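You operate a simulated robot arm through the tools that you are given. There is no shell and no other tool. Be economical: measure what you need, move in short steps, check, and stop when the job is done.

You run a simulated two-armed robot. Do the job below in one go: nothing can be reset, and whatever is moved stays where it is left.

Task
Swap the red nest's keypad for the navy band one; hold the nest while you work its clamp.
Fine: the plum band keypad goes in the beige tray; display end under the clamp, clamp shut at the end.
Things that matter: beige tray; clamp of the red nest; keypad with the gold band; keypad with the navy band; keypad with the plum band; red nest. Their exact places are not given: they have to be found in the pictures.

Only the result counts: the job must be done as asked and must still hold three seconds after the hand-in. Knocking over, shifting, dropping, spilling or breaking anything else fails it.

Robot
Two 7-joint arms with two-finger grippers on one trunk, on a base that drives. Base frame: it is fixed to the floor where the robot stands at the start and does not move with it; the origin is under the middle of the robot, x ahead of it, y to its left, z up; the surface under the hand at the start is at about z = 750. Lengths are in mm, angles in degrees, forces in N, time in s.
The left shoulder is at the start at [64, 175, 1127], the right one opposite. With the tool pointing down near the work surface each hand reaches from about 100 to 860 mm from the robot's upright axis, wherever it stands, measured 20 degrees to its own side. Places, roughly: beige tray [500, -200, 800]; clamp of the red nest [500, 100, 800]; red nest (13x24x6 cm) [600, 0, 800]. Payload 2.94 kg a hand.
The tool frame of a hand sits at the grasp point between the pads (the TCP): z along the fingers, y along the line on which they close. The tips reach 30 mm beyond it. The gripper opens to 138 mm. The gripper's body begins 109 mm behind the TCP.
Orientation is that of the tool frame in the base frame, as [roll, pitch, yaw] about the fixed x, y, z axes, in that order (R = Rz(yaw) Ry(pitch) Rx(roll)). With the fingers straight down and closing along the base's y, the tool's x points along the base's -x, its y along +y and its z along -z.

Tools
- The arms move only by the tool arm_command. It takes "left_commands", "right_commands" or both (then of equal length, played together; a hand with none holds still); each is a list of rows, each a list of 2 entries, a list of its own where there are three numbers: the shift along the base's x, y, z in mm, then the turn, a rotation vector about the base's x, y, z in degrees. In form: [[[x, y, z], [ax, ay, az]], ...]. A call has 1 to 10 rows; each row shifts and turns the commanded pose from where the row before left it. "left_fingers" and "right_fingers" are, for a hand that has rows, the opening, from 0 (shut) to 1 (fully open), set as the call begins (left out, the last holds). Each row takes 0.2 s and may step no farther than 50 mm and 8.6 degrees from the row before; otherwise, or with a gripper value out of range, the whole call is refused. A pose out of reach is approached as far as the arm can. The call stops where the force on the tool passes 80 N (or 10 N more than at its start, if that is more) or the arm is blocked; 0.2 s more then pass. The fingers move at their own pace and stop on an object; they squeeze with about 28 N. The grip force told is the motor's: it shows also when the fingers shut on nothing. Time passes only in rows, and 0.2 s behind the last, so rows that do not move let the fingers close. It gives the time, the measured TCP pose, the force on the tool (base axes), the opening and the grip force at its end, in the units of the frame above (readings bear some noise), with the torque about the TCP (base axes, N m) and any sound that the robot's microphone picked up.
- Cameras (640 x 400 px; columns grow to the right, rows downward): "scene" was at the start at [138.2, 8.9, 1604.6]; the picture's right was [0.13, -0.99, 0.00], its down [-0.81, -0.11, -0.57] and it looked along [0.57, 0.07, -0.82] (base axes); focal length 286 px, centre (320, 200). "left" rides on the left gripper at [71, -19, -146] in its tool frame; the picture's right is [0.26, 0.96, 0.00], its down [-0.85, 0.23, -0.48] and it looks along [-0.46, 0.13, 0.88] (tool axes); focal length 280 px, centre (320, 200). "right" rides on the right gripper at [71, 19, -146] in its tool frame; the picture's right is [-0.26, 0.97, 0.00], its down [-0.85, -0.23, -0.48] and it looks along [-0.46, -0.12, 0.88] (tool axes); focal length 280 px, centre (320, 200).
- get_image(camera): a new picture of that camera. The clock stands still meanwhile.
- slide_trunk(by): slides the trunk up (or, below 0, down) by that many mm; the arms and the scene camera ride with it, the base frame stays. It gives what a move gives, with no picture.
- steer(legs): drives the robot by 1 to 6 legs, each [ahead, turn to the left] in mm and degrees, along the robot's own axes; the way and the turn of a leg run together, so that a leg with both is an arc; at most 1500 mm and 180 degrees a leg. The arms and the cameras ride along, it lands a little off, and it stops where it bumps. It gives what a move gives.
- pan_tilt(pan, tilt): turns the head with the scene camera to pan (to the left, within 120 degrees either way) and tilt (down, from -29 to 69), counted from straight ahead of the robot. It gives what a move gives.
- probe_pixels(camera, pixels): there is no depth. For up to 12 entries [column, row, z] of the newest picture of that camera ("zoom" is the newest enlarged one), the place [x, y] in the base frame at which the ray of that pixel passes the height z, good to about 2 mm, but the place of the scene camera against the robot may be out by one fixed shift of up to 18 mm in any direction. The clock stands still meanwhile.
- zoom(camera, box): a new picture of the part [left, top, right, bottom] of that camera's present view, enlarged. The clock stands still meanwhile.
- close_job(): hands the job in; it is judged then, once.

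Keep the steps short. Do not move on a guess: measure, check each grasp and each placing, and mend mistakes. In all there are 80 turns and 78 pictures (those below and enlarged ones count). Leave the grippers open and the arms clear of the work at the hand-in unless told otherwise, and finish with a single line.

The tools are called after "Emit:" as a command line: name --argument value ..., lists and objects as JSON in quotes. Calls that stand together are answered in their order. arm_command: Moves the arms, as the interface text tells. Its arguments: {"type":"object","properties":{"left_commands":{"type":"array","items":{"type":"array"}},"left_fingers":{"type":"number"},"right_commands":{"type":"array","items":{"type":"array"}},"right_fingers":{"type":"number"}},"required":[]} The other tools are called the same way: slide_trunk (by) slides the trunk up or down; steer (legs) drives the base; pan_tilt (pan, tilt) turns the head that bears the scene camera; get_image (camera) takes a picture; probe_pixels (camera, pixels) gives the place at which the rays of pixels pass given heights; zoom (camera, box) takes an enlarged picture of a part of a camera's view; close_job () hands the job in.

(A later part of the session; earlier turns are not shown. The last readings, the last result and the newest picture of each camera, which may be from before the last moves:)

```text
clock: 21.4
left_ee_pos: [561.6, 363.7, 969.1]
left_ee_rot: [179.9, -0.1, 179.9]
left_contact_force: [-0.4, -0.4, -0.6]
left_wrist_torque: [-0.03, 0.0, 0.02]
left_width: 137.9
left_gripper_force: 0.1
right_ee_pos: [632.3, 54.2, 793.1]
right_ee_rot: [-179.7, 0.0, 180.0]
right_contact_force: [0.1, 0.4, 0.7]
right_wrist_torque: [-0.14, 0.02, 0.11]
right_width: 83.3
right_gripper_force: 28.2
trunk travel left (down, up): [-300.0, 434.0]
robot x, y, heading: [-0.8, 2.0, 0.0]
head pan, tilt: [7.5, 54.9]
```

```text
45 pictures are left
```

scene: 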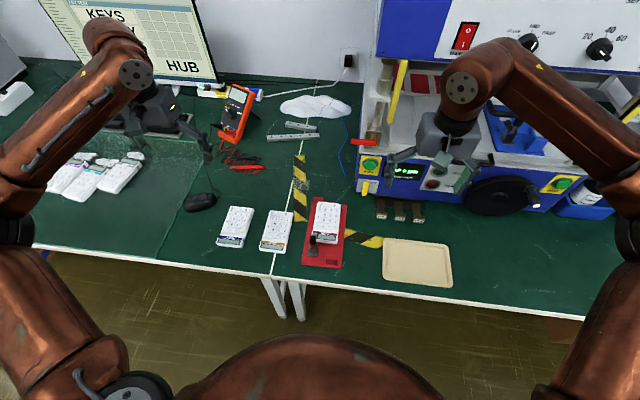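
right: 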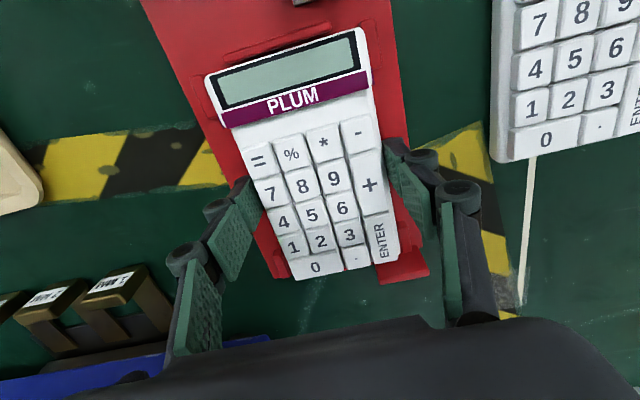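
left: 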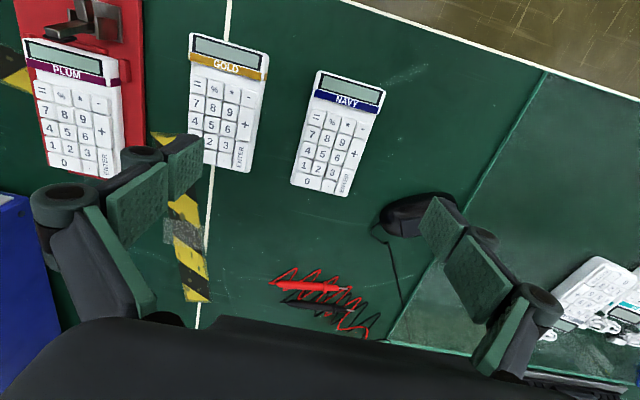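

Gripped at 83 mm. Lift straight up and look at the nest.

Emit:
arm_command --right_commands '[[[0, 0, 8], [0, 0, 0]], [[0, 0, 20], [0, 0, 0]], [[0, 0, 35], [0, 0, 0]], [[0, 0, 45], [0, 0, 0]], [[0, 0, 0], [0, 0, 0]]]'

Emit:
get_image --camera "right"

Emit:
get_image --camera "left"

```text
clock: 22.6
left_ee_pos: [562.8, 364.6, 970.2]
left_ee_rot: [179.8, 0.0, -180.0]
left_contact_force: [0.4, 0.5, 0.4]
left_wrist_torque: [0.0, 0.03, -0.02]
left_width: 138.1
left_gripper_force: 0.1
right_ee_pos: [635.1, 53.9, 898.8]
right_ee_rot: [-179.8, 0.0, -180.0]
right_contact_force: [0.5, 0.7, -1.8]
right_wrist_torque: [0.03, 0.03, 0.01]
right_width: 83.5
right_gripper_force: 28.1
trunk travel left (down, up): [-300.0, 434.0]
robot x, y, heading: [2.1, 0.5, 0.0]
head pan, tilt: [7.5, 54.9]
```

```text
44 pictures are left
```

right: 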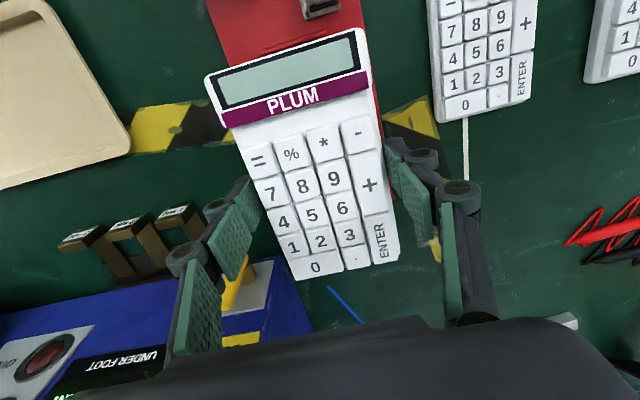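

```text
43 pictures are left
```

left: 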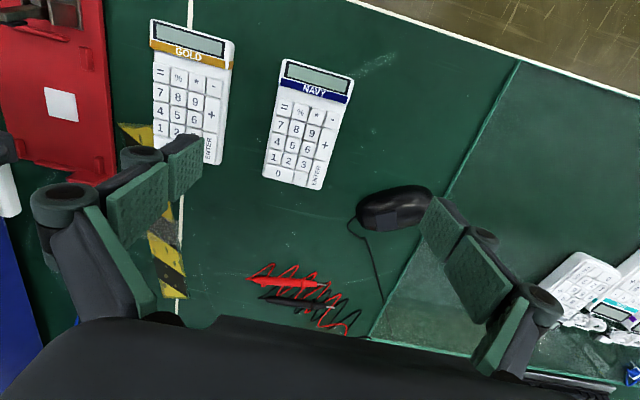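

Plum lifted, nest unmoved. Carry it toward the tray at height, turning 90° since 145 mm fits only along the tray's long side (y).

Emit:
arm_command --right_commands '[[[-9, -20, 2], [0, 0, -8.5]], [[-9, -25, 2], [0, 0, -8.5]], [[-9, -25, 0], [0, 0, -8.5]], [[-9, -25, 0], [0, 0, -8.5]], [[-9, -25, 0], [0, 0, -8.5]], [[-9, -25, 0], [0, 0, -8.5]], [[-9, -25, 0], [0, 0, -8.5]], [[-9, -25, 0], [0, 0, -8.5]], [[-9, -25, 0], [0, 0, -8.5]], [[-9, -25, 0], [0, 0, -8.5]]]'

Emit:
arm_command --right_commands '[[[-3, -40, 0], [0, 0, -5]], [[0, 0, 0], [0, 0, 0]]]'

Emit:
get_image --camera "right"

Emit:
get_image --camera "scene"

```text
clock: 24.8
left_ee_pos: [561.3, 363.5, 970.3]
left_ee_rot: [179.9, -0.1, -180.0]
left_contact_force: [-0.4, 0.0, 0.7]
left_wrist_torque: [0.03, 0.03, -0.01]
left_width: 137.9
left_gripper_force: 0.0
right_ee_pos: [542.4, -193.6, 905.6]
right_ee_rot: [-179.9, -0.1, 94.9]
right_contact_force: [-0.5, -0.8, -1.6]
right_wrist_torque: [-0.03, -0.02, 0.01]
right_width: 83.2
right_gripper_force: 28.2
trunk travel left (down, up): [-300.0, 434.0]
robot x, y, heading: [-0.7, 3.1, 0.2]
head pan, tilt: [7.5, 54.9]
```

```text
clock: 25.4
left_ee_pos: [561.5, 365.9, 969.0]
left_ee_rot: [179.9, -0.1, -179.9]
left_contact_force: [0.3, 0.8, -0.1]
left_wrist_torque: [-0.08, 0.0, -0.03]
left_width: 138.0
left_gripper_force: 0.1
right_ee_pos: [539.4, -232.5, 905.8]
right_ee_rot: [-179.9, 0.1, 90.0]
right_contact_force: [-0.2, 0.7, -1.5]
right_wrist_torque: [-0.05, 0.06, -0.01]
right_width: 83.2
right_gripper_force: 28.3
trunk travel left (down, up): [-300.0, 434.0]
robot x, y, heading: [-1.7, 1.2, 0.0]
head pan, tilt: [7.5, 54.9]
```

```text
42 pictures are left
```

right: 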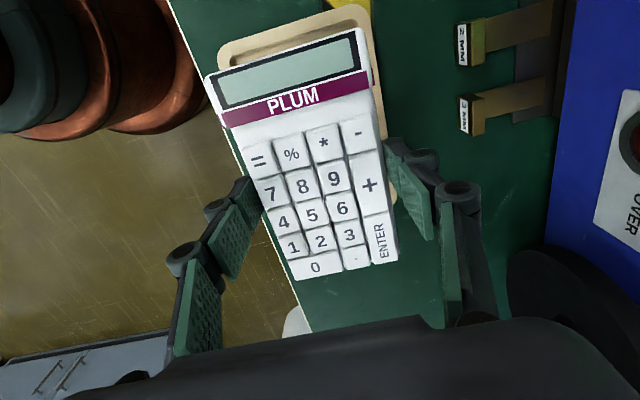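

```text
41 pictures are left
```

scene: 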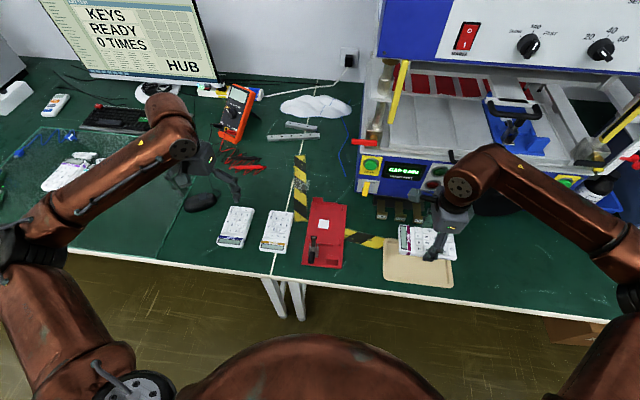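

Emit:
zoom --camera "scene" --box '[368, 220, 464, 300]'

Emit:
zoom --camera "right" --box '[190, 0, 430, 150]'

```text
5.00 times, centred on (416, 260) of scene
```

zoom: 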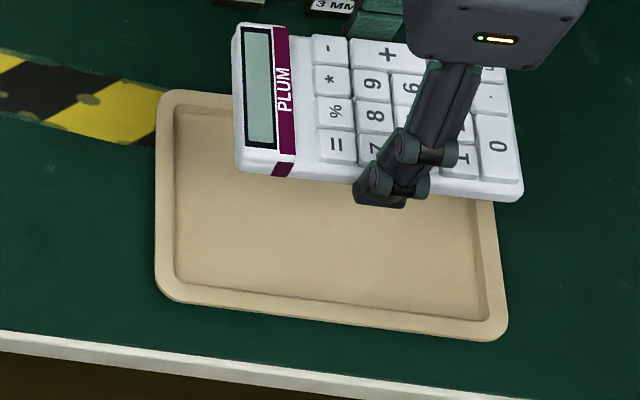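

```text
2.67 times, centred on (310, 75) of right
```

zoom: 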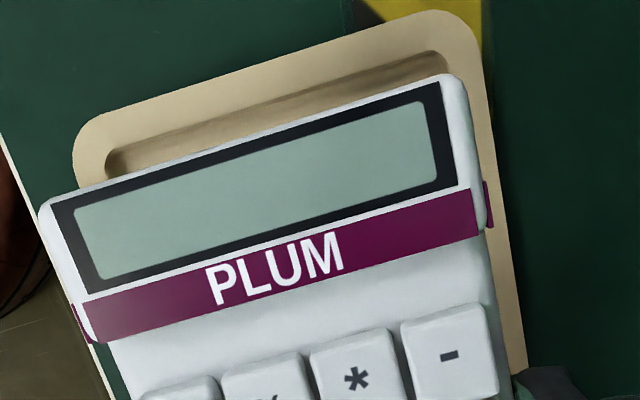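

Emit:
probe_pixels --camera "scene" --pixels '[[387.6, 241.6, 755], [387.6, 276.4, 755], [449.4, 284.4, 755], [383.5, 238.5, 760], [384, 278.5, 760], [453, 288, 760]]'

Emit:
probe_pixels --camera "zoom" --pixels '[[105, 165, 755], [448, 62, 755], [76, 150, 760], [462, 14, 760], [525, 365, 760]]'

```text
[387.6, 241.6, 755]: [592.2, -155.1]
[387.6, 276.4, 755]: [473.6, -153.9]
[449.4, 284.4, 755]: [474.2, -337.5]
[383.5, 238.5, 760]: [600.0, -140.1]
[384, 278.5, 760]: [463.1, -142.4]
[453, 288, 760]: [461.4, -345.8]
```

```text
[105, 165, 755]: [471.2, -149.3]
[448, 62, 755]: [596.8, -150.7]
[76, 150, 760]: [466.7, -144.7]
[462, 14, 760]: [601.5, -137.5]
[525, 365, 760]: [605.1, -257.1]
```

Tray floor spans x 475–594, y −337…−152, centre (534,−244). Align and lower to just above.

Emit:
arm_command --right_commands '[[[-5, -11, -30], [0, 0, 0]], [[0, 0, -40], [0, 0, 0]], [[0, 0, -30], [0, 0, 0]], [[0, 0, -8], [0, 0, 0]], [[0, 0, 0], [0, 0, 0]]]'

Emit:
zoom --camera "scene" --box '[368, 220, 464, 300]'

```text
clock: 26.6
left_ee_pos: [560.9, 363.2, 969.5]
left_ee_rot: [-180.0, -0.1, -179.9]
left_contact_force: [0.0, 0.2, -0.5]
left_wrist_torque: [0.01, 0.01, -0.01]
left_width: 138.0
left_gripper_force: 0.1
right_ee_pos: [537.0, -243.4, 797.0]
right_ee_rot: [-179.9, 0.0, 90.0]
right_contact_force: [0.4, 0.7, -1.9]
right_wrist_torque: [0.03, 0.0, -0.02]
right_width: 83.3
right_gripper_force: 27.8
trunk travel left (down, up): [-300.0, 434.0]
robot x, y, heading: [-5.0, -0.2, -0.1]
head pan, tilt: [7.5, 54.9]
```

```text
5.00 times, centred on (416, 260) of scene
```

zoom: 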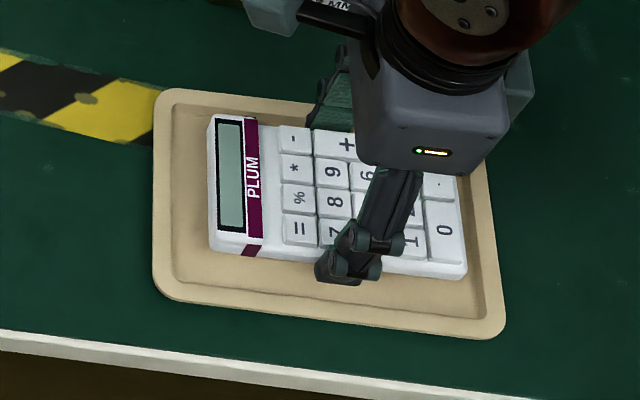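

Well inside the tray. Lower in small steps and watch the force.

Emit:
arm_command --right_commands '[[[-2, 0, -3], [0, 0, 0]], [[0, 0, -2], [0, 0, 0]], [[0, 0, 0], [0, 0, 0]]]'

```text
clock: 27.4
left_ee_pos: [562.0, 364.2, 968.7]
left_ee_rot: [179.9, -0.1, -179.9]
left_contact_force: [0.9, 0.9, 0.2]
left_wrist_torque: [-0.01, 0.01, -0.01]
left_width: 138.1
left_gripper_force: 0.0
right_ee_pos: [533.8, -243.6, 790.8]
right_ee_rot: [-179.7, 0.1, 90.0]
right_contact_force: [0.3, 0.2, -1.9]
right_wrist_torque: [0.0, 0.0, 0.01]
right_width: 83.2
right_gripper_force: 27.6
trunk travel left (down, up): [-300.0, 434.0]
robot x, y, heading: [-0.7, -0.8, 0.0]
head pan, tilt: [7.5, 54.9]
```

Emit:
arm_command --right_commands '[[[0, 0, -2], [0, 0, 0]], [[0, 0, -1.5], [0, 0, 0]], [[0, 0, 0], [0, 0, 0]]]'

```text
clock: 28.2
left_ee_pos: [561.5, 364.2, 969.4]
left_ee_rot: [179.9, 0.0, -180.0]
left_contact_force: [-0.5, -0.3, -0.3]
left_wrist_torque: [0.0, -0.02, -0.03]
left_width: 138.2
left_gripper_force: 0.0
right_ee_pos: [533.5, -241.8, 787.9]
right_ee_rot: [-179.7, 0.0, 90.0]
right_contact_force: [-0.9, 0.3, -1.2]
right_wrist_torque: [-0.03, 0.02, 0.0]
right_width: 83.3
right_gripper_force: 27.4
trunk travel left (down, up): [-300.0, 434.0]
robot x, y, heading: [-0.5, 1.4, 0.2]
head pan, tilt: [7.5, 54.9]
```

No contact yet; a little lower.

Emit:
arm_command --right_commands '[[[0, 0, -1.5], [0, 0, 0]], [[0, 0, -1.5], [0, 0, 0]], [[0, 0, 0], [0, 0, 0]]]'

```text
clock: 29.0
left_ee_pos: [561.1, 363.8, 969.0]
left_ee_rot: [179.9, 0.0, -180.0]
left_contact_force: [0.7, 0.4, 0.6]
left_wrist_torque: [0.01, 0.0, 0.0]
left_width: 138.2
left_gripper_force: 0.2
right_ee_pos: [534.2, -242.4, 785.8]
right_ee_rot: [-179.8, 0.0, 90.0]
right_contact_force: [0.3, 0.2, -1.5]
right_wrist_torque: [-0.03, -0.01, 0.0]
right_width: 83.1
right_gripper_force: 27.7
trunk travel left (down, up): [-300.0, 434.0]
robot x, y, heading: [-2.9, -0.3, -0.1]
head pan, tilt: [7.5, 54.9]
```

Emit:
arm_command --right_commands '[[[0, 0, -1.2], [0, 0, 0]], [[0, 0, -1.2], [0, 0, 0]], [[0, 0, 0], [0, 0, 0]]]'

Emit:
zoom --camera "scene" --box '[368, 220, 464, 300]'

```text
clock: 29.8
left_ee_pos: [560.3, 363.6, 970.2]
left_ee_rot: [179.8, 0.0, 180.0]
left_contact_force: [-0.2, -0.3, -0.3]
left_wrist_torque: [0.0, 0.01, -0.01]
left_width: 137.8
left_gripper_force: 0.0
right_ee_pos: [533.6, -243.4, 783.7]
right_ee_rot: [-179.9, 0.0, 90.0]
right_contact_force: [-1.5, -0.5, 10.7]
right_wrist_torque: [-0.04, 0.44, 0.07]
right_width: 83.2
right_gripper_force: 27.7
trunk travel left (down, up): [-300.0, 434.0]
robot x, y, heading: [-2.7, -0.3, 0.1]
head pan, tilt: [7.5, 54.9]
```

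```text
5.00 times, centred on (416, 260) of scene
```

zoom: 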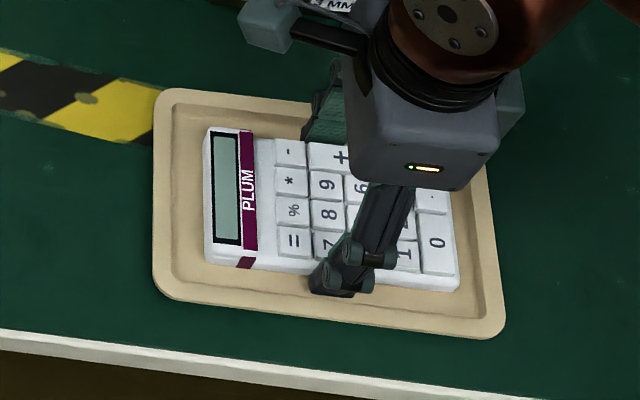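

Contact (≈11 N): it's on the tray floor. Open only a little so the fingers don't push the rim, then rise.

Emit:
arm_command --right_commands '[[[0, 0, 0], [0, 0, 0]], [[0, 0, 0], [0, 0, 0]], [[0, 0, 10], [0, 0, 0]], [[0, 0, 30], [0, 0, 0]], [[0, 0, 45], [0, 0, 0]], [[0, 0, 45], [0, 0, 0]]]' --right_fingers 0.66

Emit:
get_image --camera "right"

```text
clock: 31.2
left_ee_pos: [562.0, 364.7, 970.2]
left_ee_rot: [179.9, 0.0, 180.0]
left_contact_force: [0.3, -0.4, -0.5]
left_wrist_torque: [-0.01, 0.02, 0.0]
left_width: 138.0
left_gripper_force: 0.2
right_ee_pos: [532.5, -244.4, 915.3]
right_ee_rot: [-179.8, -0.1, 90.0]
right_contact_force: [0.7, 0.7, 0.6]
right_wrist_torque: [-0.02, -0.02, -0.01]
right_width: 90.9
right_gripper_force: 0.0
trunk travel left (down, up): [-300.0, 434.0]
robot x, y, heading: [2.7, 3.5, 0.2]
head pan, tilt: [7.5, 54.9]
```

```text
36 pictures are left
```

right: 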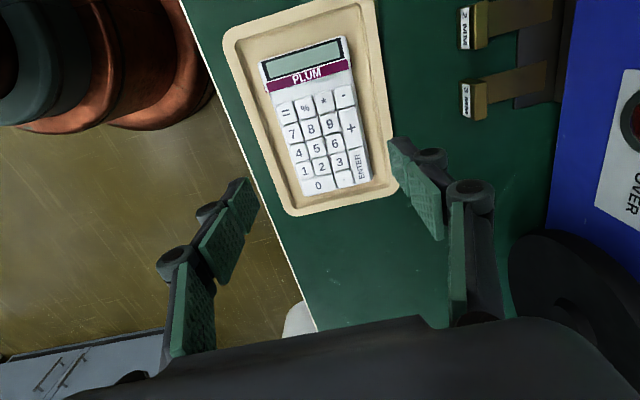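

Plum lies well inside the tray. Right hand turns back to its tilted block pose (waiting clear), left hand goes over the navy keypad.

Emit:
arm_command --right_commands '[[[0, 10, 3], [8.33, 0, 0]], [[-8, 22, 0], [8.33, 0, 0]], [[-8, 22, 0], [8.33, 0, 0]], [[-8, 22, 0], [8.33, 0, 0]], [[-7, 22, 0], [8.33, 0, 0]], [[-7, 22, 0], [8.35, 0, 0]]]' --right_fingers 0.4 --left_commands '[[[4, -3, -12], [0, 0, 0]], [[4, -3, -12], [0, 0, 0]], [[4, -3, -12], [0, 0, 0]], [[4, -3, -12], [0, 0, 0]], [[4, -3, -12], [0, 0, 0]], [[0, 0, -10], [0, 0, 0]]]'

Emit:
get_image --camera "left"

Emit:
get_image --camera "right"

```text
clock: 32.6
left_ee_pos: [581.3, 348.5, 899.0]
left_ee_rot: [179.8, -0.2, -179.9]
left_contact_force: [0.1, 0.2, -0.6]
left_wrist_torque: [-0.01, 0.0, -0.01]
left_width: 138.1
left_gripper_force: 0.0
right_ee_pos: [494.7, -122.5, 917.2]
right_ee_rot: [-179.8, -50.3, 89.9]
right_contact_force: [-0.2, -0.4, 0.6]
right_wrist_torque: [0.01, 0.01, 0.0]
right_width: 55.5
right_gripper_force: 0.0
trunk travel left (down, up): [-300.0, 434.0]
robot x, y, heading: [-1.0, -1.7, 0.1]
head pan, tilt: [7.5, 54.9]
```

```text
35 pictures are left
```

left: 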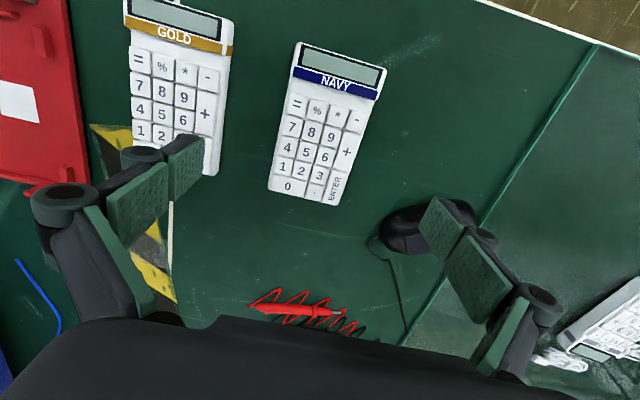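

```text
34 pictures are left
```

right: 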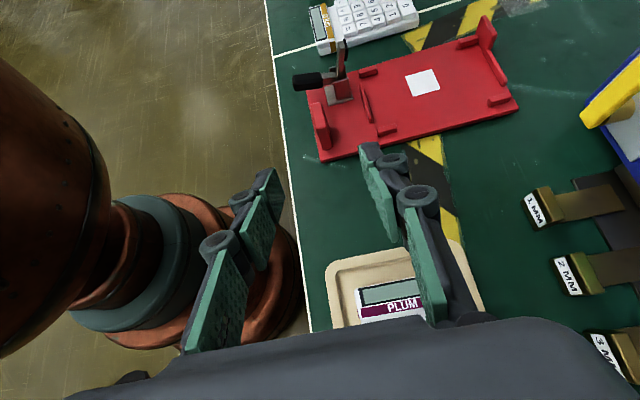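

Check navy corners and nearby mouse in the left view, and the empty nest's lips in the right view.

Emit:
probe_pixels --camera "left" --pixels '[[297, 42, 770], [386, 68, 770], [342, 206, 770], [268, 191, 770], [385, 212, 770], [408, 250, 770], [229, 60, 770], [212, 160, 770]]'

Emit:
zoom --camera "right" --box '[290, 10, 530, 170]'

```text
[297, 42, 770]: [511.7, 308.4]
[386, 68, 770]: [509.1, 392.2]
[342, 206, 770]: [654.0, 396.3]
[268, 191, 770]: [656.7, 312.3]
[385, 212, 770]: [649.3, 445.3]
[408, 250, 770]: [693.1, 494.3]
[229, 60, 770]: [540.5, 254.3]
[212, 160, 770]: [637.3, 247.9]
```

```text
2.50 times, centred on (410, 90) of right
```

zoom: 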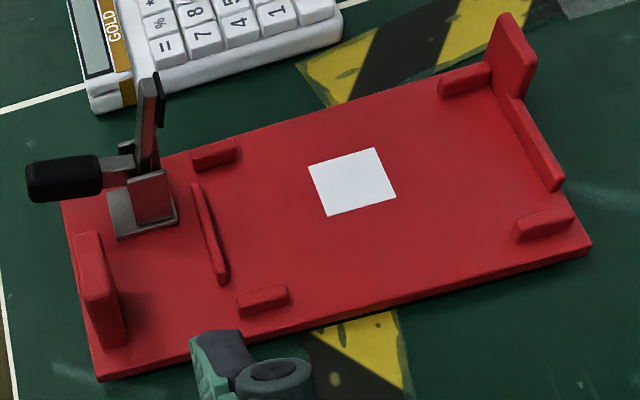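

Emit:
probe_pixels --camera "zoom" --pixels '[[197, 186, 761], [229, 278, 761], [196, 172, 761], [238, 159, 761], [440, 99, 761], [490, 84, 761], [493, 92, 761], [552, 190, 761], [237, 296, 771], [286, 284, 771], [514, 219, 771], [572, 205, 771]]'

```text
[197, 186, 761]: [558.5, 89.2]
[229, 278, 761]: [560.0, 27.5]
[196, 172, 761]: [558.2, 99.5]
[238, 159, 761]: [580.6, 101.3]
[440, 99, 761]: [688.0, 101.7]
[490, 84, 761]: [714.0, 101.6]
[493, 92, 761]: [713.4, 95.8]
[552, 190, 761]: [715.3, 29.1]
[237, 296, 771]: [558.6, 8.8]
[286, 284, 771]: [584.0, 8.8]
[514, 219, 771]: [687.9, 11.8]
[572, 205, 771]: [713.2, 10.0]
```

Navy centre (583,352), yaw ≈ +1.5°; nest pocket roughly x 559–714, y 10–101, centre ≈(636,55). Left hand aligns to the navy keypad and goes down.

Emit:
arm_command --left_commands '[[[1.5, 3.8, -35], [0, 0, 1.5]], [[0, 0, -40], [0, 0, 0]], [[0, 0, -25], [0, 0, 0]], [[0, 0, -13], [0, 0, 0]], [[0, 0, 0], [0, 0, 0]]]' --left_fingers 0.8

Emit:
get_image --camera "left"

```text
clock: 33.8
left_ee_pos: [583.3, 353.9, 786.4]
left_ee_rot: [179.9, 0.0, -178.4]
left_contact_force: [-0.2, -0.7, 0.6]
left_wrist_torque: [0.01, -0.02, -0.01]
left_width: 110.1
left_gripper_force: 0.2
right_ee_pos: [494.7, -123.2, 917.2]
right_ee_rot: [-179.7, -49.9, 90.0]
right_contact_force: [0.1, 0.3, 0.3]
right_wrist_torque: [0.01, -0.03, 0.0]
right_width: 55.5
right_gripper_force: 0.0
trunk travel left (down, up): [-300.0, 434.0]
robot x, y, heading: [5.7, 1.8, -0.0]
head pan, tilt: [7.5, 54.9]
```

```text
32 pictures are left
```

left: 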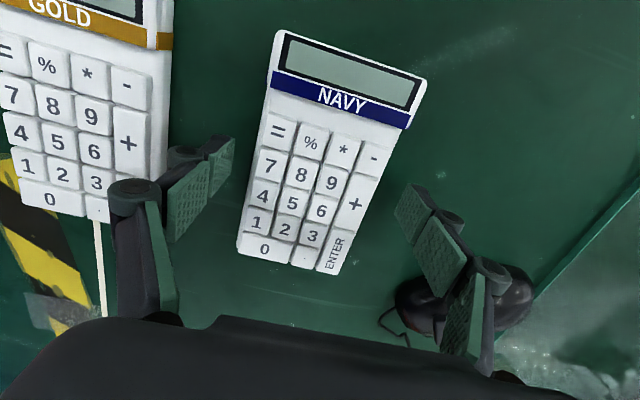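

Straddling navy, clear of gold and mouse. Close.

Emit:
arm_command --left_commands '[[[0, 0, 0], [0, 0, 0]], [[0, 0, 0], [0, 0, 0]], [[0, 0, 0], [0, 0, 0]], [[0, 0, 0], [0, 0, 0]]]' --left_fingers 0

Emit:
arm_command --left_commands '[[[0, 0, 10], [0, 0, 0]], [[0, 0, 30], [0, 0, 0]], [[0, 0, 45], [0, 0, 0]], [[0, 0, 35], [0, 0, 0]], [[0, 0, 0], [0, 0, 0]]]'

Emit:
get_image --camera "left"

```text
clock: 34.8
left_ee_pos: [583.1, 352.5, 787.5]
left_ee_rot: [179.9, -0.1, -178.6]
left_contact_force: [0.2, -2.3, 3.3]
left_wrist_torque: [-0.2, -0.01, -0.18]
left_width: 83.6
left_gripper_force: 28.4
right_ee_pos: [496.2, -122.1, 917.6]
right_ee_rot: [-179.8, -50.0, 89.9]
right_contact_force: [0.5, 0.1, -0.1]
right_wrist_torque: [-0.02, 0.02, 0.02]
right_width: 55.1
right_gripper_force: 0.1
trunk travel left (down, up): [-300.0, 434.0]
robot x, y, heading: [1.8, -0.6, 0.0]
head pan, tilt: [7.5, 54.9]
```

```text
clock: 36.0
left_ee_pos: [581.1, 352.9, 906.2]
left_ee_rot: [179.8, -0.1, -178.4]
left_contact_force: [-0.1, 0.7, -1.4]
left_wrist_torque: [0.03, 0.0, -0.03]
left_width: 83.4
left_gripper_force: 28.1
right_ee_pos: [496.6, -122.4, 916.6]
right_ee_rot: [-179.8, -50.0, 90.0]
right_contact_force: [0.2, -0.4, -0.4]
right_wrist_torque: [-0.01, 0.0, -0.01]
right_width: 55.3
right_gripper_force: 0.0
trunk travel left (down, up): [-300.0, 434.0]
robot x, y, heading: [-6.6, -2.6, -0.0]
head pan, tilt: [7.5, 54.9]
```

```text
31 pictures are left
```

left: 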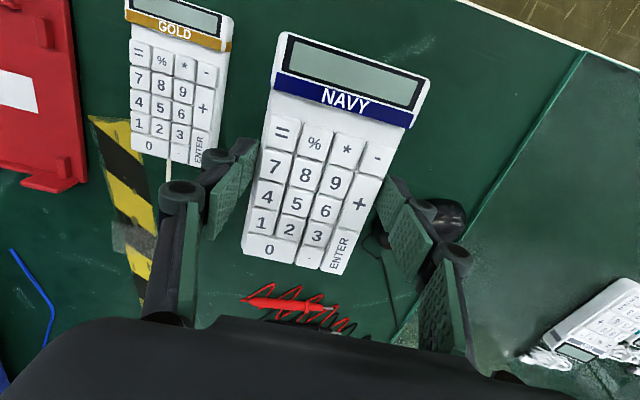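

Emit:
probe_pixels --camera "left" --pixels '[[281, 33, 889], [429, 79, 889], [335, 273, 889], [243, 249, 889]]'

Emit:
arm_command --left_commands '[[[6, -40, 0], [0, 0, -1.5]], [[8, -46, 0], [0, 0, 0]], [[8, -46, 0], [0, 0, 0]], [[8, -46, 0], [0, 0, 0]], [[8, -46, 0], [0, 0, 0]], [[8, -46, 0], [0, 0, 0]], [[7, -28, 0], [0, 0, 0]], [[0, 0, 0], [0, 0, 0]]]'

Emit:
get_image --camera "left"

Emit:
get_image --camera "right"

```text
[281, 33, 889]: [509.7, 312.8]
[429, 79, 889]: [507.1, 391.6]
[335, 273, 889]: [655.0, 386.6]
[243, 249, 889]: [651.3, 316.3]
```

```text
clock: 37.8
left_ee_pos: [635.1, 54.3, 905.6]
left_ee_rot: [179.8, 0.0, -179.9]
left_contact_force: [0.3, 0.3, -0.9]
left_wrist_torque: [-0.04, 0.01, 0.02]
left_width: 83.5
left_gripper_force: 28.3
right_ee_pos: [495.0, -122.8, 917.3]
right_ee_rot: [-179.7, -50.1, 89.9]
right_contact_force: [0.4, 0.6, 0.4]
right_wrist_torque: [-0.02, 0.0, -0.01]
right_width: 55.5
right_gripper_force: 0.1
trunk travel left (down, up): [-300.0, 434.0]
robot x, y, heading: [-4.4, -1.1, 0.3]
head pan, tilt: [7.5, 54.9]
```

```text
30 pictures are left
```

left: 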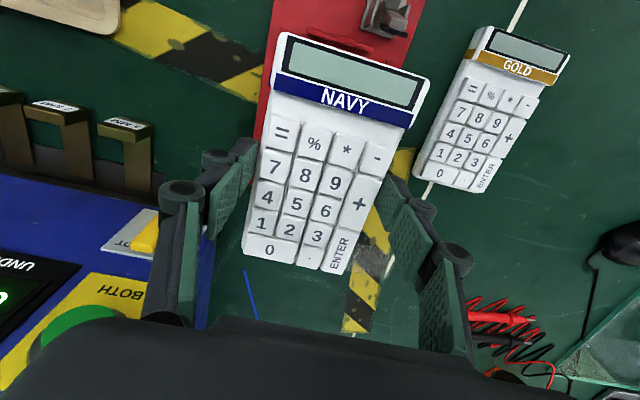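

```text
29 pictures are left
```

right: 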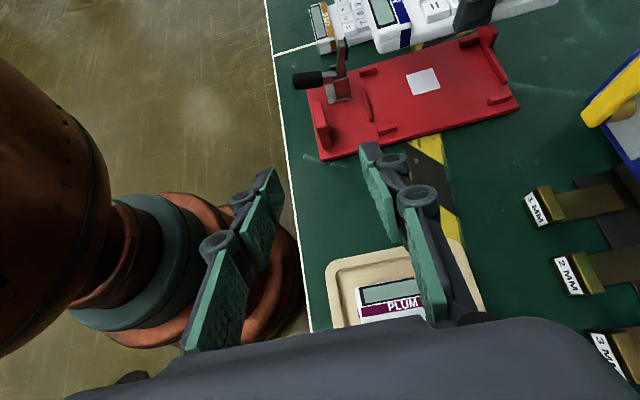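

Navy centred under the hand (offset ≈ −1 mm in x). Lower it over the pocket to z≈812 and look.

Emit:
arm_command --left_commands '[[[1, 0.5, -30], [0, 0, 0]], [[0, 0, -35], [0, 0, 0]], [[0, 0, -20], [0, 0, 0]], [[0, 0, -9], [0, 0, 0]], [[0, 0, 0], [0, 0, 0]]]'

Emit:
zoom --camera "right" --box '[290, 10, 530, 170]'

Emit:
zoom --camera "left" --box '[180, 0, 480, 300]'

```text
clock: 39.0
left_ee_pos: [636.2, 55.3, 815.1]
left_ee_rot: [179.9, 0.3, -179.9]
left_contact_force: [4.5, -3.7, 17.6]
left_wrist_torque: [0.3, -0.54, 0.39]
left_width: 83.9
left_gripper_force: 28.5
right_ee_pos: [493.8, -122.4, 917.6]
right_ee_rot: [-179.9, -50.2, 90.0]
right_contact_force: [-0.1, 0.3, -0.3]
right_wrist_torque: [0.02, -0.03, 0.02]
right_width: 55.0
right_gripper_force: 0.0
trunk travel left (down, up): [-300.0, 434.0]
robot x, y, heading: [-2.1, -0.1, 0.2]
head pan, tilt: [7.5, 54.9]
```

```text
2.50 times, centred on (410, 90) of right
```

zoom: 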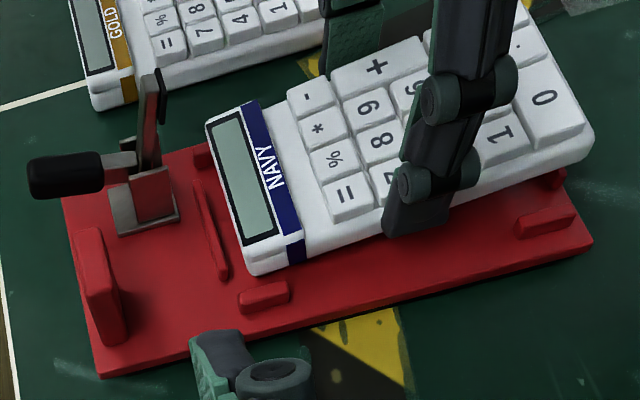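

```text
1.33 times, centred on (330, 150) of left
```

zoom: 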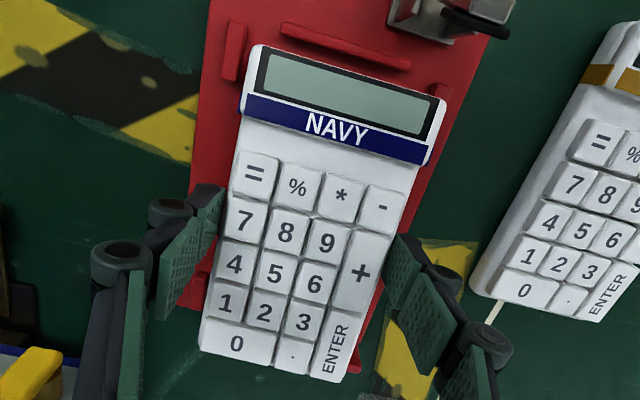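

Unexpected contact (17.6 N, torque says at the far end, +x): the keypad's rear touches the tall rear tab. Lift and measure that tab.

Emit:
arm_command --left_commands '[[[0, 0, 15], [0, 0, 0]], [[0, 0, 40], [0, 0, 0]], [[0, 0, 45], [0, 0, 0]], [[0, 0, 0], [0, 0, 0]]]'

Emit:
zoom --camera "right" --box '[430, 0, 550, 120]'

Emit:
zoom --camera "left" --box '[180, 0, 480, 300]'

```text
clock: 40.0
left_ee_pos: [636.3, 55.1, 913.8]
left_ee_rot: [179.8, 0.0, -179.8]
left_contact_force: [-0.4, 0.2, -1.6]
left_wrist_torque: [-0.01, -0.01, 0.0]
left_width: 83.8
left_gripper_force: 27.9
right_ee_pos: [495.1, -123.7, 916.5]
right_ee_rot: [-179.7, -50.0, 89.9]
right_contact_force: [-0.9, -0.2, -0.4]
right_wrist_torque: [0.03, 0.0, 0.04]
right_width: 55.4
right_gripper_force: 0.2
trunk travel left (down, up): [-300.0, 434.0]
robot x, y, heading: [-0.3, 0.9, 0.0]
head pan, tilt: [7.5, 54.9]
```

```text
3.33 times, centred on (490, 60) of right
```

zoom: 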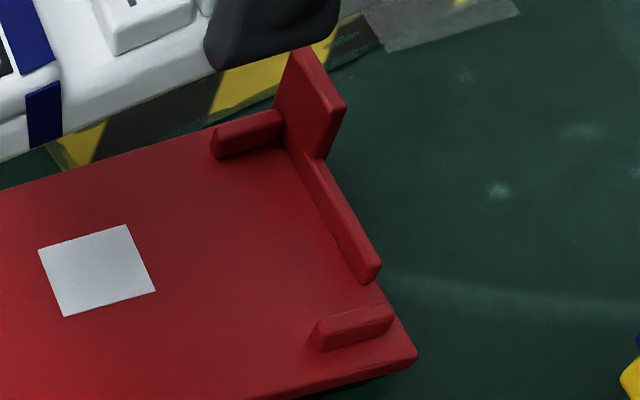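

```text
1.33 times, centred on (330, 150) of left
```

zoom: 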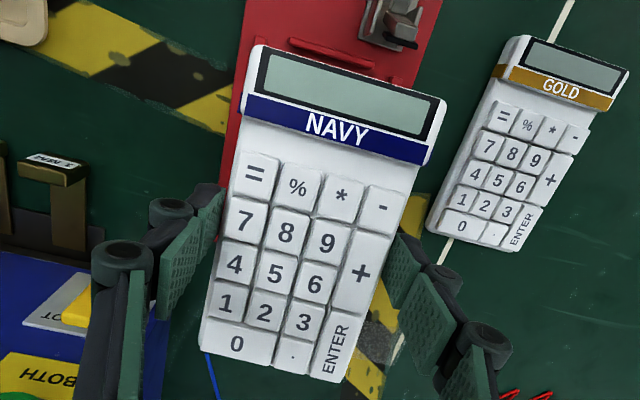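

The keypad also seems to have pitched a little in the grip. Measure the tab top and the held keypad.

Emit:
probe_pixels --camera "right" --pixels '[[485.5, 14.4, 780], [485.5, 14.4, 790], [485.5, 14.4, 800], [496.5, 32.5, 780], [496.5, 32.5, 790], [496.5, 32.5, 800], [475.6, 32.4, 765], [475.6, 32.4, 775], [491, 48, 765], [491, 48, 771], [505.5, 84, 761], [503, 80, 770]]'

Emit:
get_image --camera "scene"

Emit:
zoom --camera "scene" --box '[280, 170, 376, 250]'

Emit:
zoom --camera "right" --box '[300, 0, 600, 60]'

```text
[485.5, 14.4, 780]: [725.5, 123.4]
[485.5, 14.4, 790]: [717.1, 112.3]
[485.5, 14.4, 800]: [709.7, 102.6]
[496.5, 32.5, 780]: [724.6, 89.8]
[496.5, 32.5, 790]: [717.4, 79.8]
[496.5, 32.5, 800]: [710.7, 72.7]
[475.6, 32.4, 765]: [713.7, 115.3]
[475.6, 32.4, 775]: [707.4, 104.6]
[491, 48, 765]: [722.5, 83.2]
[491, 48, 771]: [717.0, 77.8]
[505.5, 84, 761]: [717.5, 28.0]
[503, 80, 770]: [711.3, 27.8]
```

```text
24 pictures are left
```

scene: 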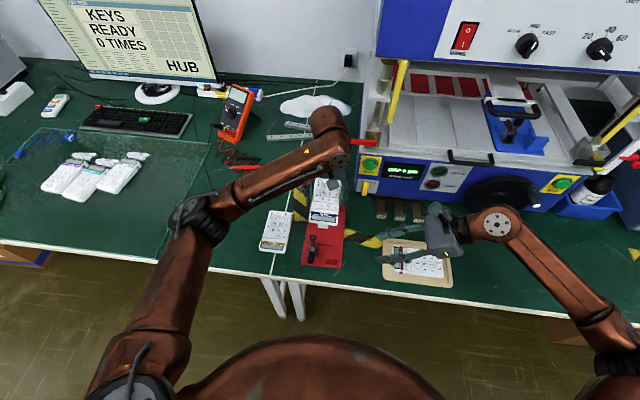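

```text
5.00 times, centred on (328, 210) of scene
```

zoom: 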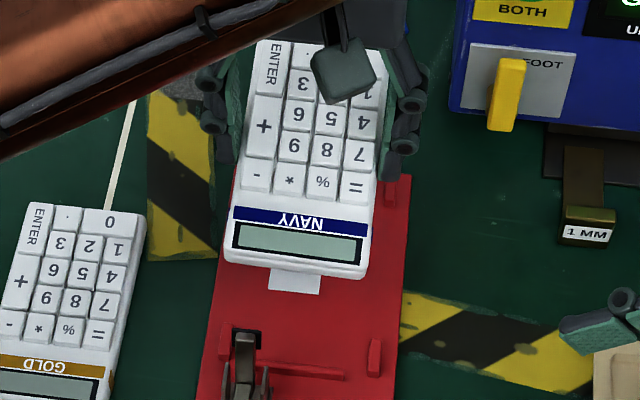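

```text
2.13 times, centred on (450, 30) of right
```

zoom: 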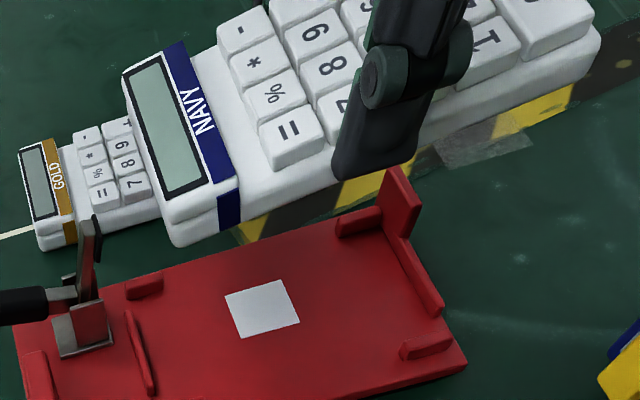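

Tab: top ≈800, inner face ≈x 708–710, so the seat centre is x≈633.5, about 3 mm nearer. The keypad pitched ≈8° (rear up) in the grip. I level it by turning the hand 8.3° about +y, and check.

Emit:
arm_command --left_commands '[[[1, 0, 0], [0, 4.2, 0]], [[2, 0, 0], [0, 4.1, 0]], [[0, 0, 0], [0, 0, 0]]]'

Emit:
get_image --camera "right"

Emit:
zoom --camera "scene" --box '[280, 170, 376, 250]'

```text
clock: 40.8
left_ee_pos: [639.4, 55.6, 913.7]
left_ee_rot: [179.9, -8.4, -180.0]
left_contact_force: [0.6, -0.3, -2.0]
left_wrist_torque: [0.02, 0.01, -0.02]
left_width: 83.4
left_gripper_force: 27.8
right_ee_pos: [494.9, -122.4, 916.2]
right_ee_rot: [-179.8, -50.0, 90.0]
right_contact_force: [-0.6, 0.4, 0.5]
right_wrist_torque: [-0.01, 0.05, 0.01]
right_width: 55.3
right_gripper_force: 0.1
trunk travel left (down, up): [-300.0, 434.0]
robot x, y, heading: [-0.4, -1.0, 0.1]
head pan, tilt: [7.5, 54.9]
```

```text
21 pictures are left
```

right: 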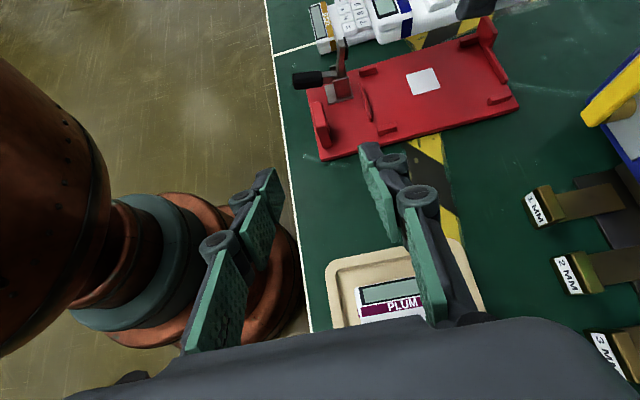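

```text
5.00 times, centred on (328, 210) of scene
```

zoom: 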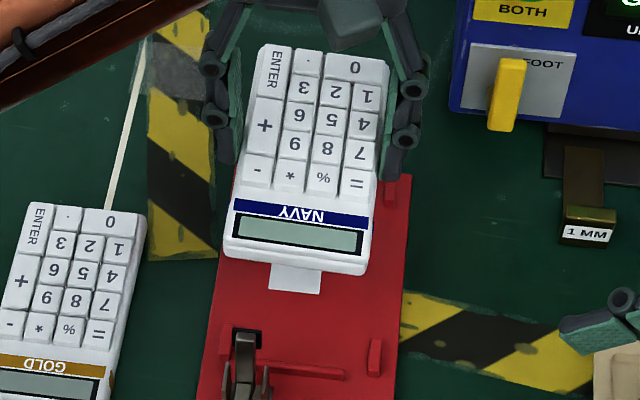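

Emit:
zoom --camera "right" --box '[360, 0, 560, 125]'

```text
3.20 times, centred on (460, 62) of right
```

zoom: 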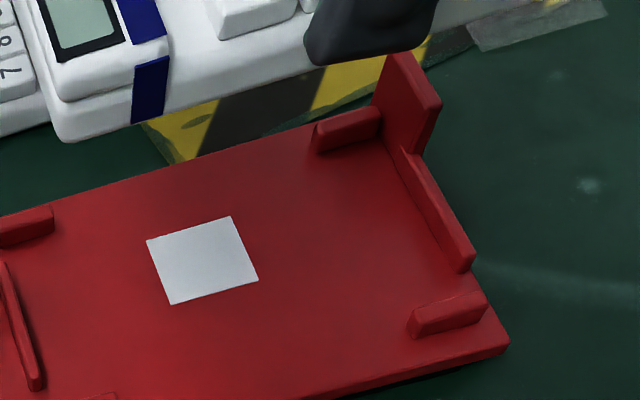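

Bottom edge slope matches a level keypad. Measure the lower front corner to get its x position.

Emit:
probe_pixels --camera "right" --pixels '[[380, 44, 872], [380, 44, 877], [380, 44, 882], [411, 38.5, 877], [456, 23, 877]]'

Emit:
get_image --camera "left"

```text
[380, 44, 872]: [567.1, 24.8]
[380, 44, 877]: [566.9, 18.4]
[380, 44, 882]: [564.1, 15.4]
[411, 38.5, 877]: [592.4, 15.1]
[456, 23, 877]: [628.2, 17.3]
```

```text
18 pictures are left
```

left: 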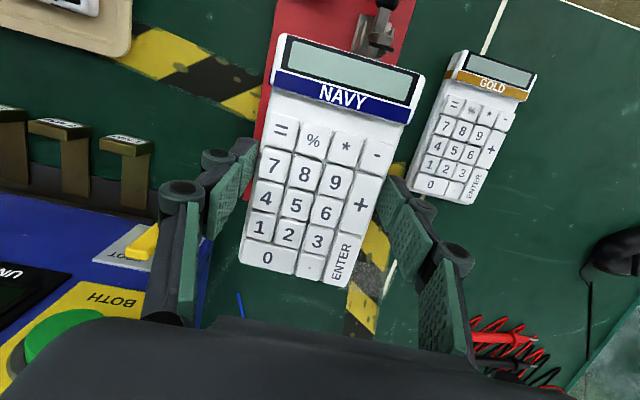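

Emit:
probe_pixels --camera "left" --pixels '[[282, 34, 899], [426, 74, 899], [345, 287, 899], [240, 260, 899], [282, 34, 895], [345, 287, 895]]'

```text
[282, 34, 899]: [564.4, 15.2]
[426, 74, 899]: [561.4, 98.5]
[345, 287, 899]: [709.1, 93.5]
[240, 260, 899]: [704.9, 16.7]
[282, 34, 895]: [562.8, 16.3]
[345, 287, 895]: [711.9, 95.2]
```

Keypad level, spanning x 563–707; shift −2.5 in x and −1 in y, then lower with force checks past the tab.

Emit:
arm_command --left_commands '[[[-2.5, -1, -30], [0, 0, 0]], [[0, 0, -40], [0, 0, 0]], [[0, 0, -10], [0, 0, 0]], [[0, 0, -6], [0, 0, 0]], [[0, 0, 0], [0, 0, 0]]]'

```text
clock: 42.0
left_ee_pos: [636.6, 52.3, 825.3]
left_ee_rot: [179.9, -8.4, 180.0]
left_contact_force: [-0.6, 0.3, -0.5]
left_wrist_torque: [-0.02, 0.0, 0.02]
left_width: 83.7
left_gripper_force: 28.4
right_ee_pos: [494.6, -121.3, 916.5]
right_ee_rot: [-179.9, -50.0, 90.0]
right_contact_force: [0.1, -0.1, -0.5]
right_wrist_torque: [0.02, 0.0, -0.01]
right_width: 55.5
right_gripper_force: 0.1
trunk travel left (down, up): [-300.0, 434.0]
robot x, y, heading: [4.4, 2.0, 0.2]
head pan, tilt: [7.5, 54.9]
```

No contact with the bottom now ≈792, below the tab top. Look before going further.

Emit:
zoom --camera "right" --box '[290, 10, 530, 170]'

```text
2.50 times, centred on (410, 90) of right
```

zoom: 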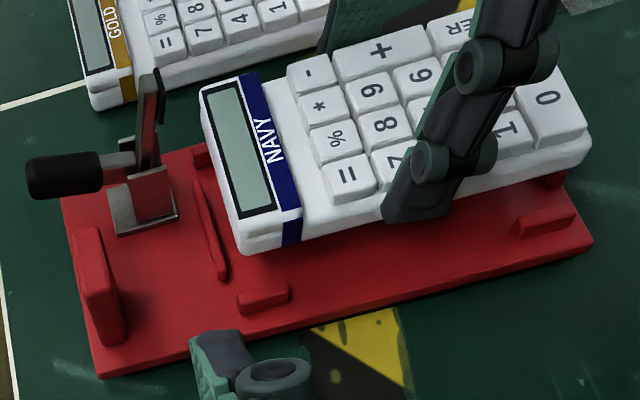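

Level and clear. Continue down in small steps.

Emit:
arm_command --left_commands '[[[0, 0, -7], [0, 0, 0]], [[0, 0, -6], [0, 0, 0]], [[0, 0, -4], [0, 0, 0]], [[0, 0, 0], [0, 0, 0]]]'

```text
clock: 43.0
left_ee_pos: [637.3, 54.1, 809.5]
left_ee_rot: [179.8, -8.4, -179.9]
left_contact_force: [-3.7, -0.4, -0.8]
left_wrist_torque: [-0.02, 0.03, 0.12]
left_width: 83.4
left_gripper_force: 27.7
right_ee_pos: [494.3, -122.7, 916.0]
right_ee_rot: [-179.8, -50.0, 89.9]
right_contact_force: [-0.3, -0.6, -0.1]
right_wrist_torque: [0.0, 0.02, 0.01]
right_width: 55.3
right_gripper_force: 0.2
trunk travel left (down, up): [-300.0, 434.0]
robot x, y, heading: [-0.9, -0.1, -0.1]
head pan, tilt: [7.5, 54.9]
```

Slight −x push at the +y side: rear is brushing the tab. Shift −1.5 mm in x and go on.

Emit:
arm_command --left_commands '[[[-1.5, 0, 0], [0, 0, 0]], [[0, 0, -4], [0, 0, 0]], [[0, 0, -3], [0, 0, 0]], [[0, 0, 0], [0, 0, 0]]]'

```text
clock: 44.0
left_ee_pos: [635.0, 54.0, 802.3]
left_ee_rot: [179.9, -8.3, 180.0]
left_contact_force: [1.0, -2.7, 2.1]
left_wrist_torque: [0.12, 0.28, 0.17]
left_width: 83.3
left_gripper_force: 27.8
right_ee_pos: [494.8, -123.2, 916.1]
right_ee_rot: [-179.9, -50.0, 89.8]
right_contact_force: [0.3, 0.7, 0.8]
right_wrist_torque: [-0.03, -0.02, -0.01]
right_width: 55.4
right_gripper_force: 0.0
trunk travel left (down, up): [-300.0, 434.0]
robot x, y, heading: [-3.9, 1.5, -0.1]
head pan, tilt: [7.5, 54.9]
```

Light touch at the display end's +y lip. Shift −1.5 mm in y and continue gently.

Emit:
arm_command --left_commands '[[[0, -1.5, 1], [0, 0, 0]], [[0, 0, -3], [0, 0, 0]], [[0, 0, -2], [0, 0, 0]], [[0, 0, 0], [0, 0, 0]]]'

Emit:
zoom --camera "right" --box '[290, 10, 530, 170]'

```text
clock: 45.0
left_ee_pos: [635.6, 52.5, 799.5]
left_ee_rot: [179.9, -8.1, 180.0]
left_contact_force: [0.8, -1.2, 9.8]
left_wrist_torque: [-0.5, 0.51, 0.03]
left_width: 83.7
left_gripper_force: 27.3
right_ee_pos: [493.5, -123.2, 916.7]
right_ee_rot: [-179.9, -50.0, 90.1]
right_contact_force: [0.1, -0.7, 0.1]
right_wrist_torque: [-0.01, -0.01, 0.0]
right_width: 55.2
right_gripper_force: 0.1
trunk travel left (down, up): [-300.0, 434.0]
robot x, y, heading: [-0.6, 0.6, -0.0]
head pan, tilt: [7.5, 54.9]
```

```text
2.50 times, centred on (410, 90) of right
```

zoom: 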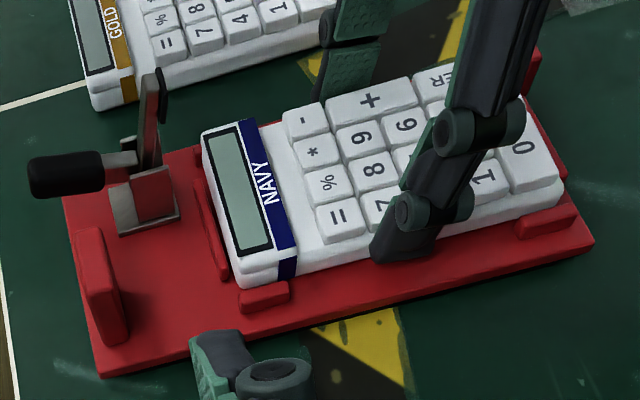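

Now 10 N up at the display end's −y corner: it's catching the other lip. Raise a little, move +0.8 in y, and lower again.

Emit:
arm_command --left_commands '[[[0, 0, 5], [0, 0, 0]], [[0, 0.9, 0], [0, 0, 0]], [[0, 0, -3], [0, 0, 0]], [[0, 0, -2.5], [0, 0, 0]], [[0, 0, 0], [0, 0, 0]]]'

```text
clock: 46.2
left_ee_pos: [634.6, 52.6, 799.7]
left_ee_rot: [179.7, -8.3, 180.0]
left_contact_force: [0.2, -1.7, 8.6]
left_wrist_torque: [-0.48, 0.22, 0.11]
left_width: 83.3
left_gripper_force: 28.3
right_ee_pos: [494.0, -123.8, 917.1]
right_ee_rot: [-179.7, -50.0, 89.9]
right_contact_force: [0.1, -0.1, 0.3]
right_wrist_torque: [0.02, -0.05, 0.02]
right_width: 55.3
right_gripper_force: 0.0
trunk travel left (down, up): [-300.0, 434.0]
robot x, y, heading: [0.0, 3.2, 0.1]
head pan, tilt: [7.5, 54.9]
```

Geometry (bottom ≈762) says the keypad's display end is now on the nest plate. Open slightly to let it settle, then rise and inspect.

Emit:
arm_command --left_commands '[[[0, 0, -0.5], [0, 0, 0]], [[0, 0, 0], [0, 0, 0]], [[0, 0, 0], [0, 0, 0]], [[0, 0, 5], [0, 0, 0]], [[0, 0, 25], [0, 0, 0]], [[0, 0, 45], [0, 0, 0]], [[0, 20, 40], [0, 0, 0]]]' --left_fingers 0.7

Emit:
zoom --camera "right" --box '[290, 10, 530, 170]'

Emit:
get_image --camera "left"

```text
clock: 47.8
left_ee_pos: [634.3, 74.8, 911.1]
left_ee_rot: [179.8, -8.4, -179.9]
left_contact_force: [0.3, -0.2, -0.1]
left_wrist_torque: [-0.02, -0.02, 0.01]
left_width: 96.5
left_gripper_force: 0.0
right_ee_pos: [494.1, -122.3, 916.7]
right_ee_rot: [-179.8, -50.1, 90.0]
right_contact_force: [-0.4, 0.6, -0.1]
right_wrist_torque: [-0.04, 0.01, -0.02]
right_width: 55.3
right_gripper_force: 0.1
trunk travel left (down, up): [-300.0, 434.0]
robot x, y, heading: [1.0, 1.3, 0.3]
head pan, tilt: [7.5, 54.9]
```

```text
2.50 times, centred on (410, 90) of right
```

zoom: 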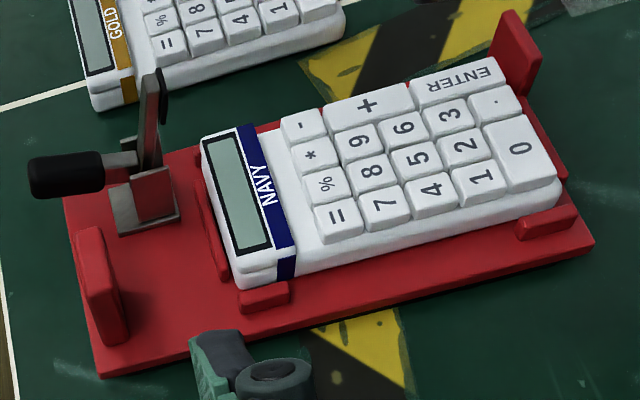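

```text
14 pictures are left
```

left: 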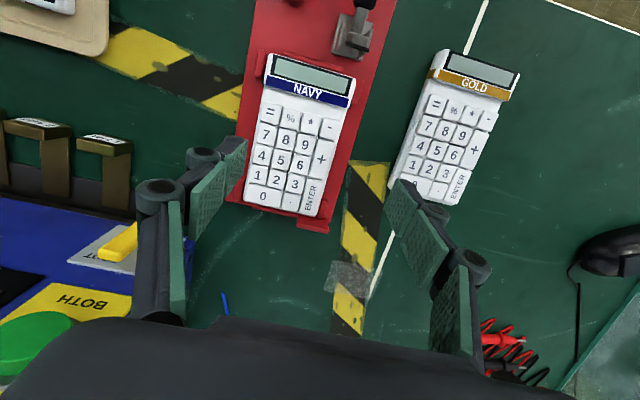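

Navy sits just like plum did in the same view (lower edge (378,125)→(506,93)). One closer look at the lips.

Emit:
zoom --camera "right" --box '[350, 40, 446, 140]'

Emit:
zoom --camera "left" --box '[230, 30, 380, 240]'

```text
4.00 times, centred on (398, 90) of right
```

zoom: 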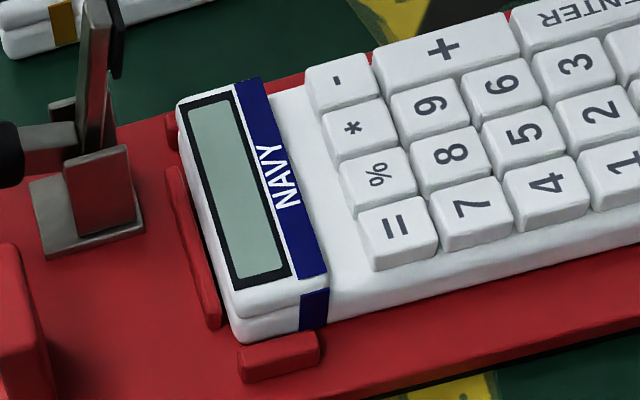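

```text
1.90 times, centred on (305, 135) of left
```

zoom: 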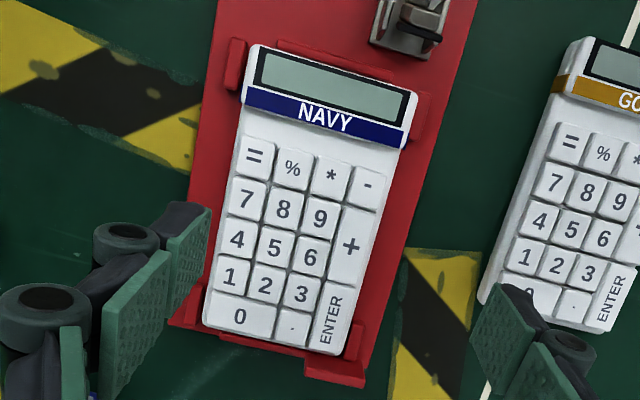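

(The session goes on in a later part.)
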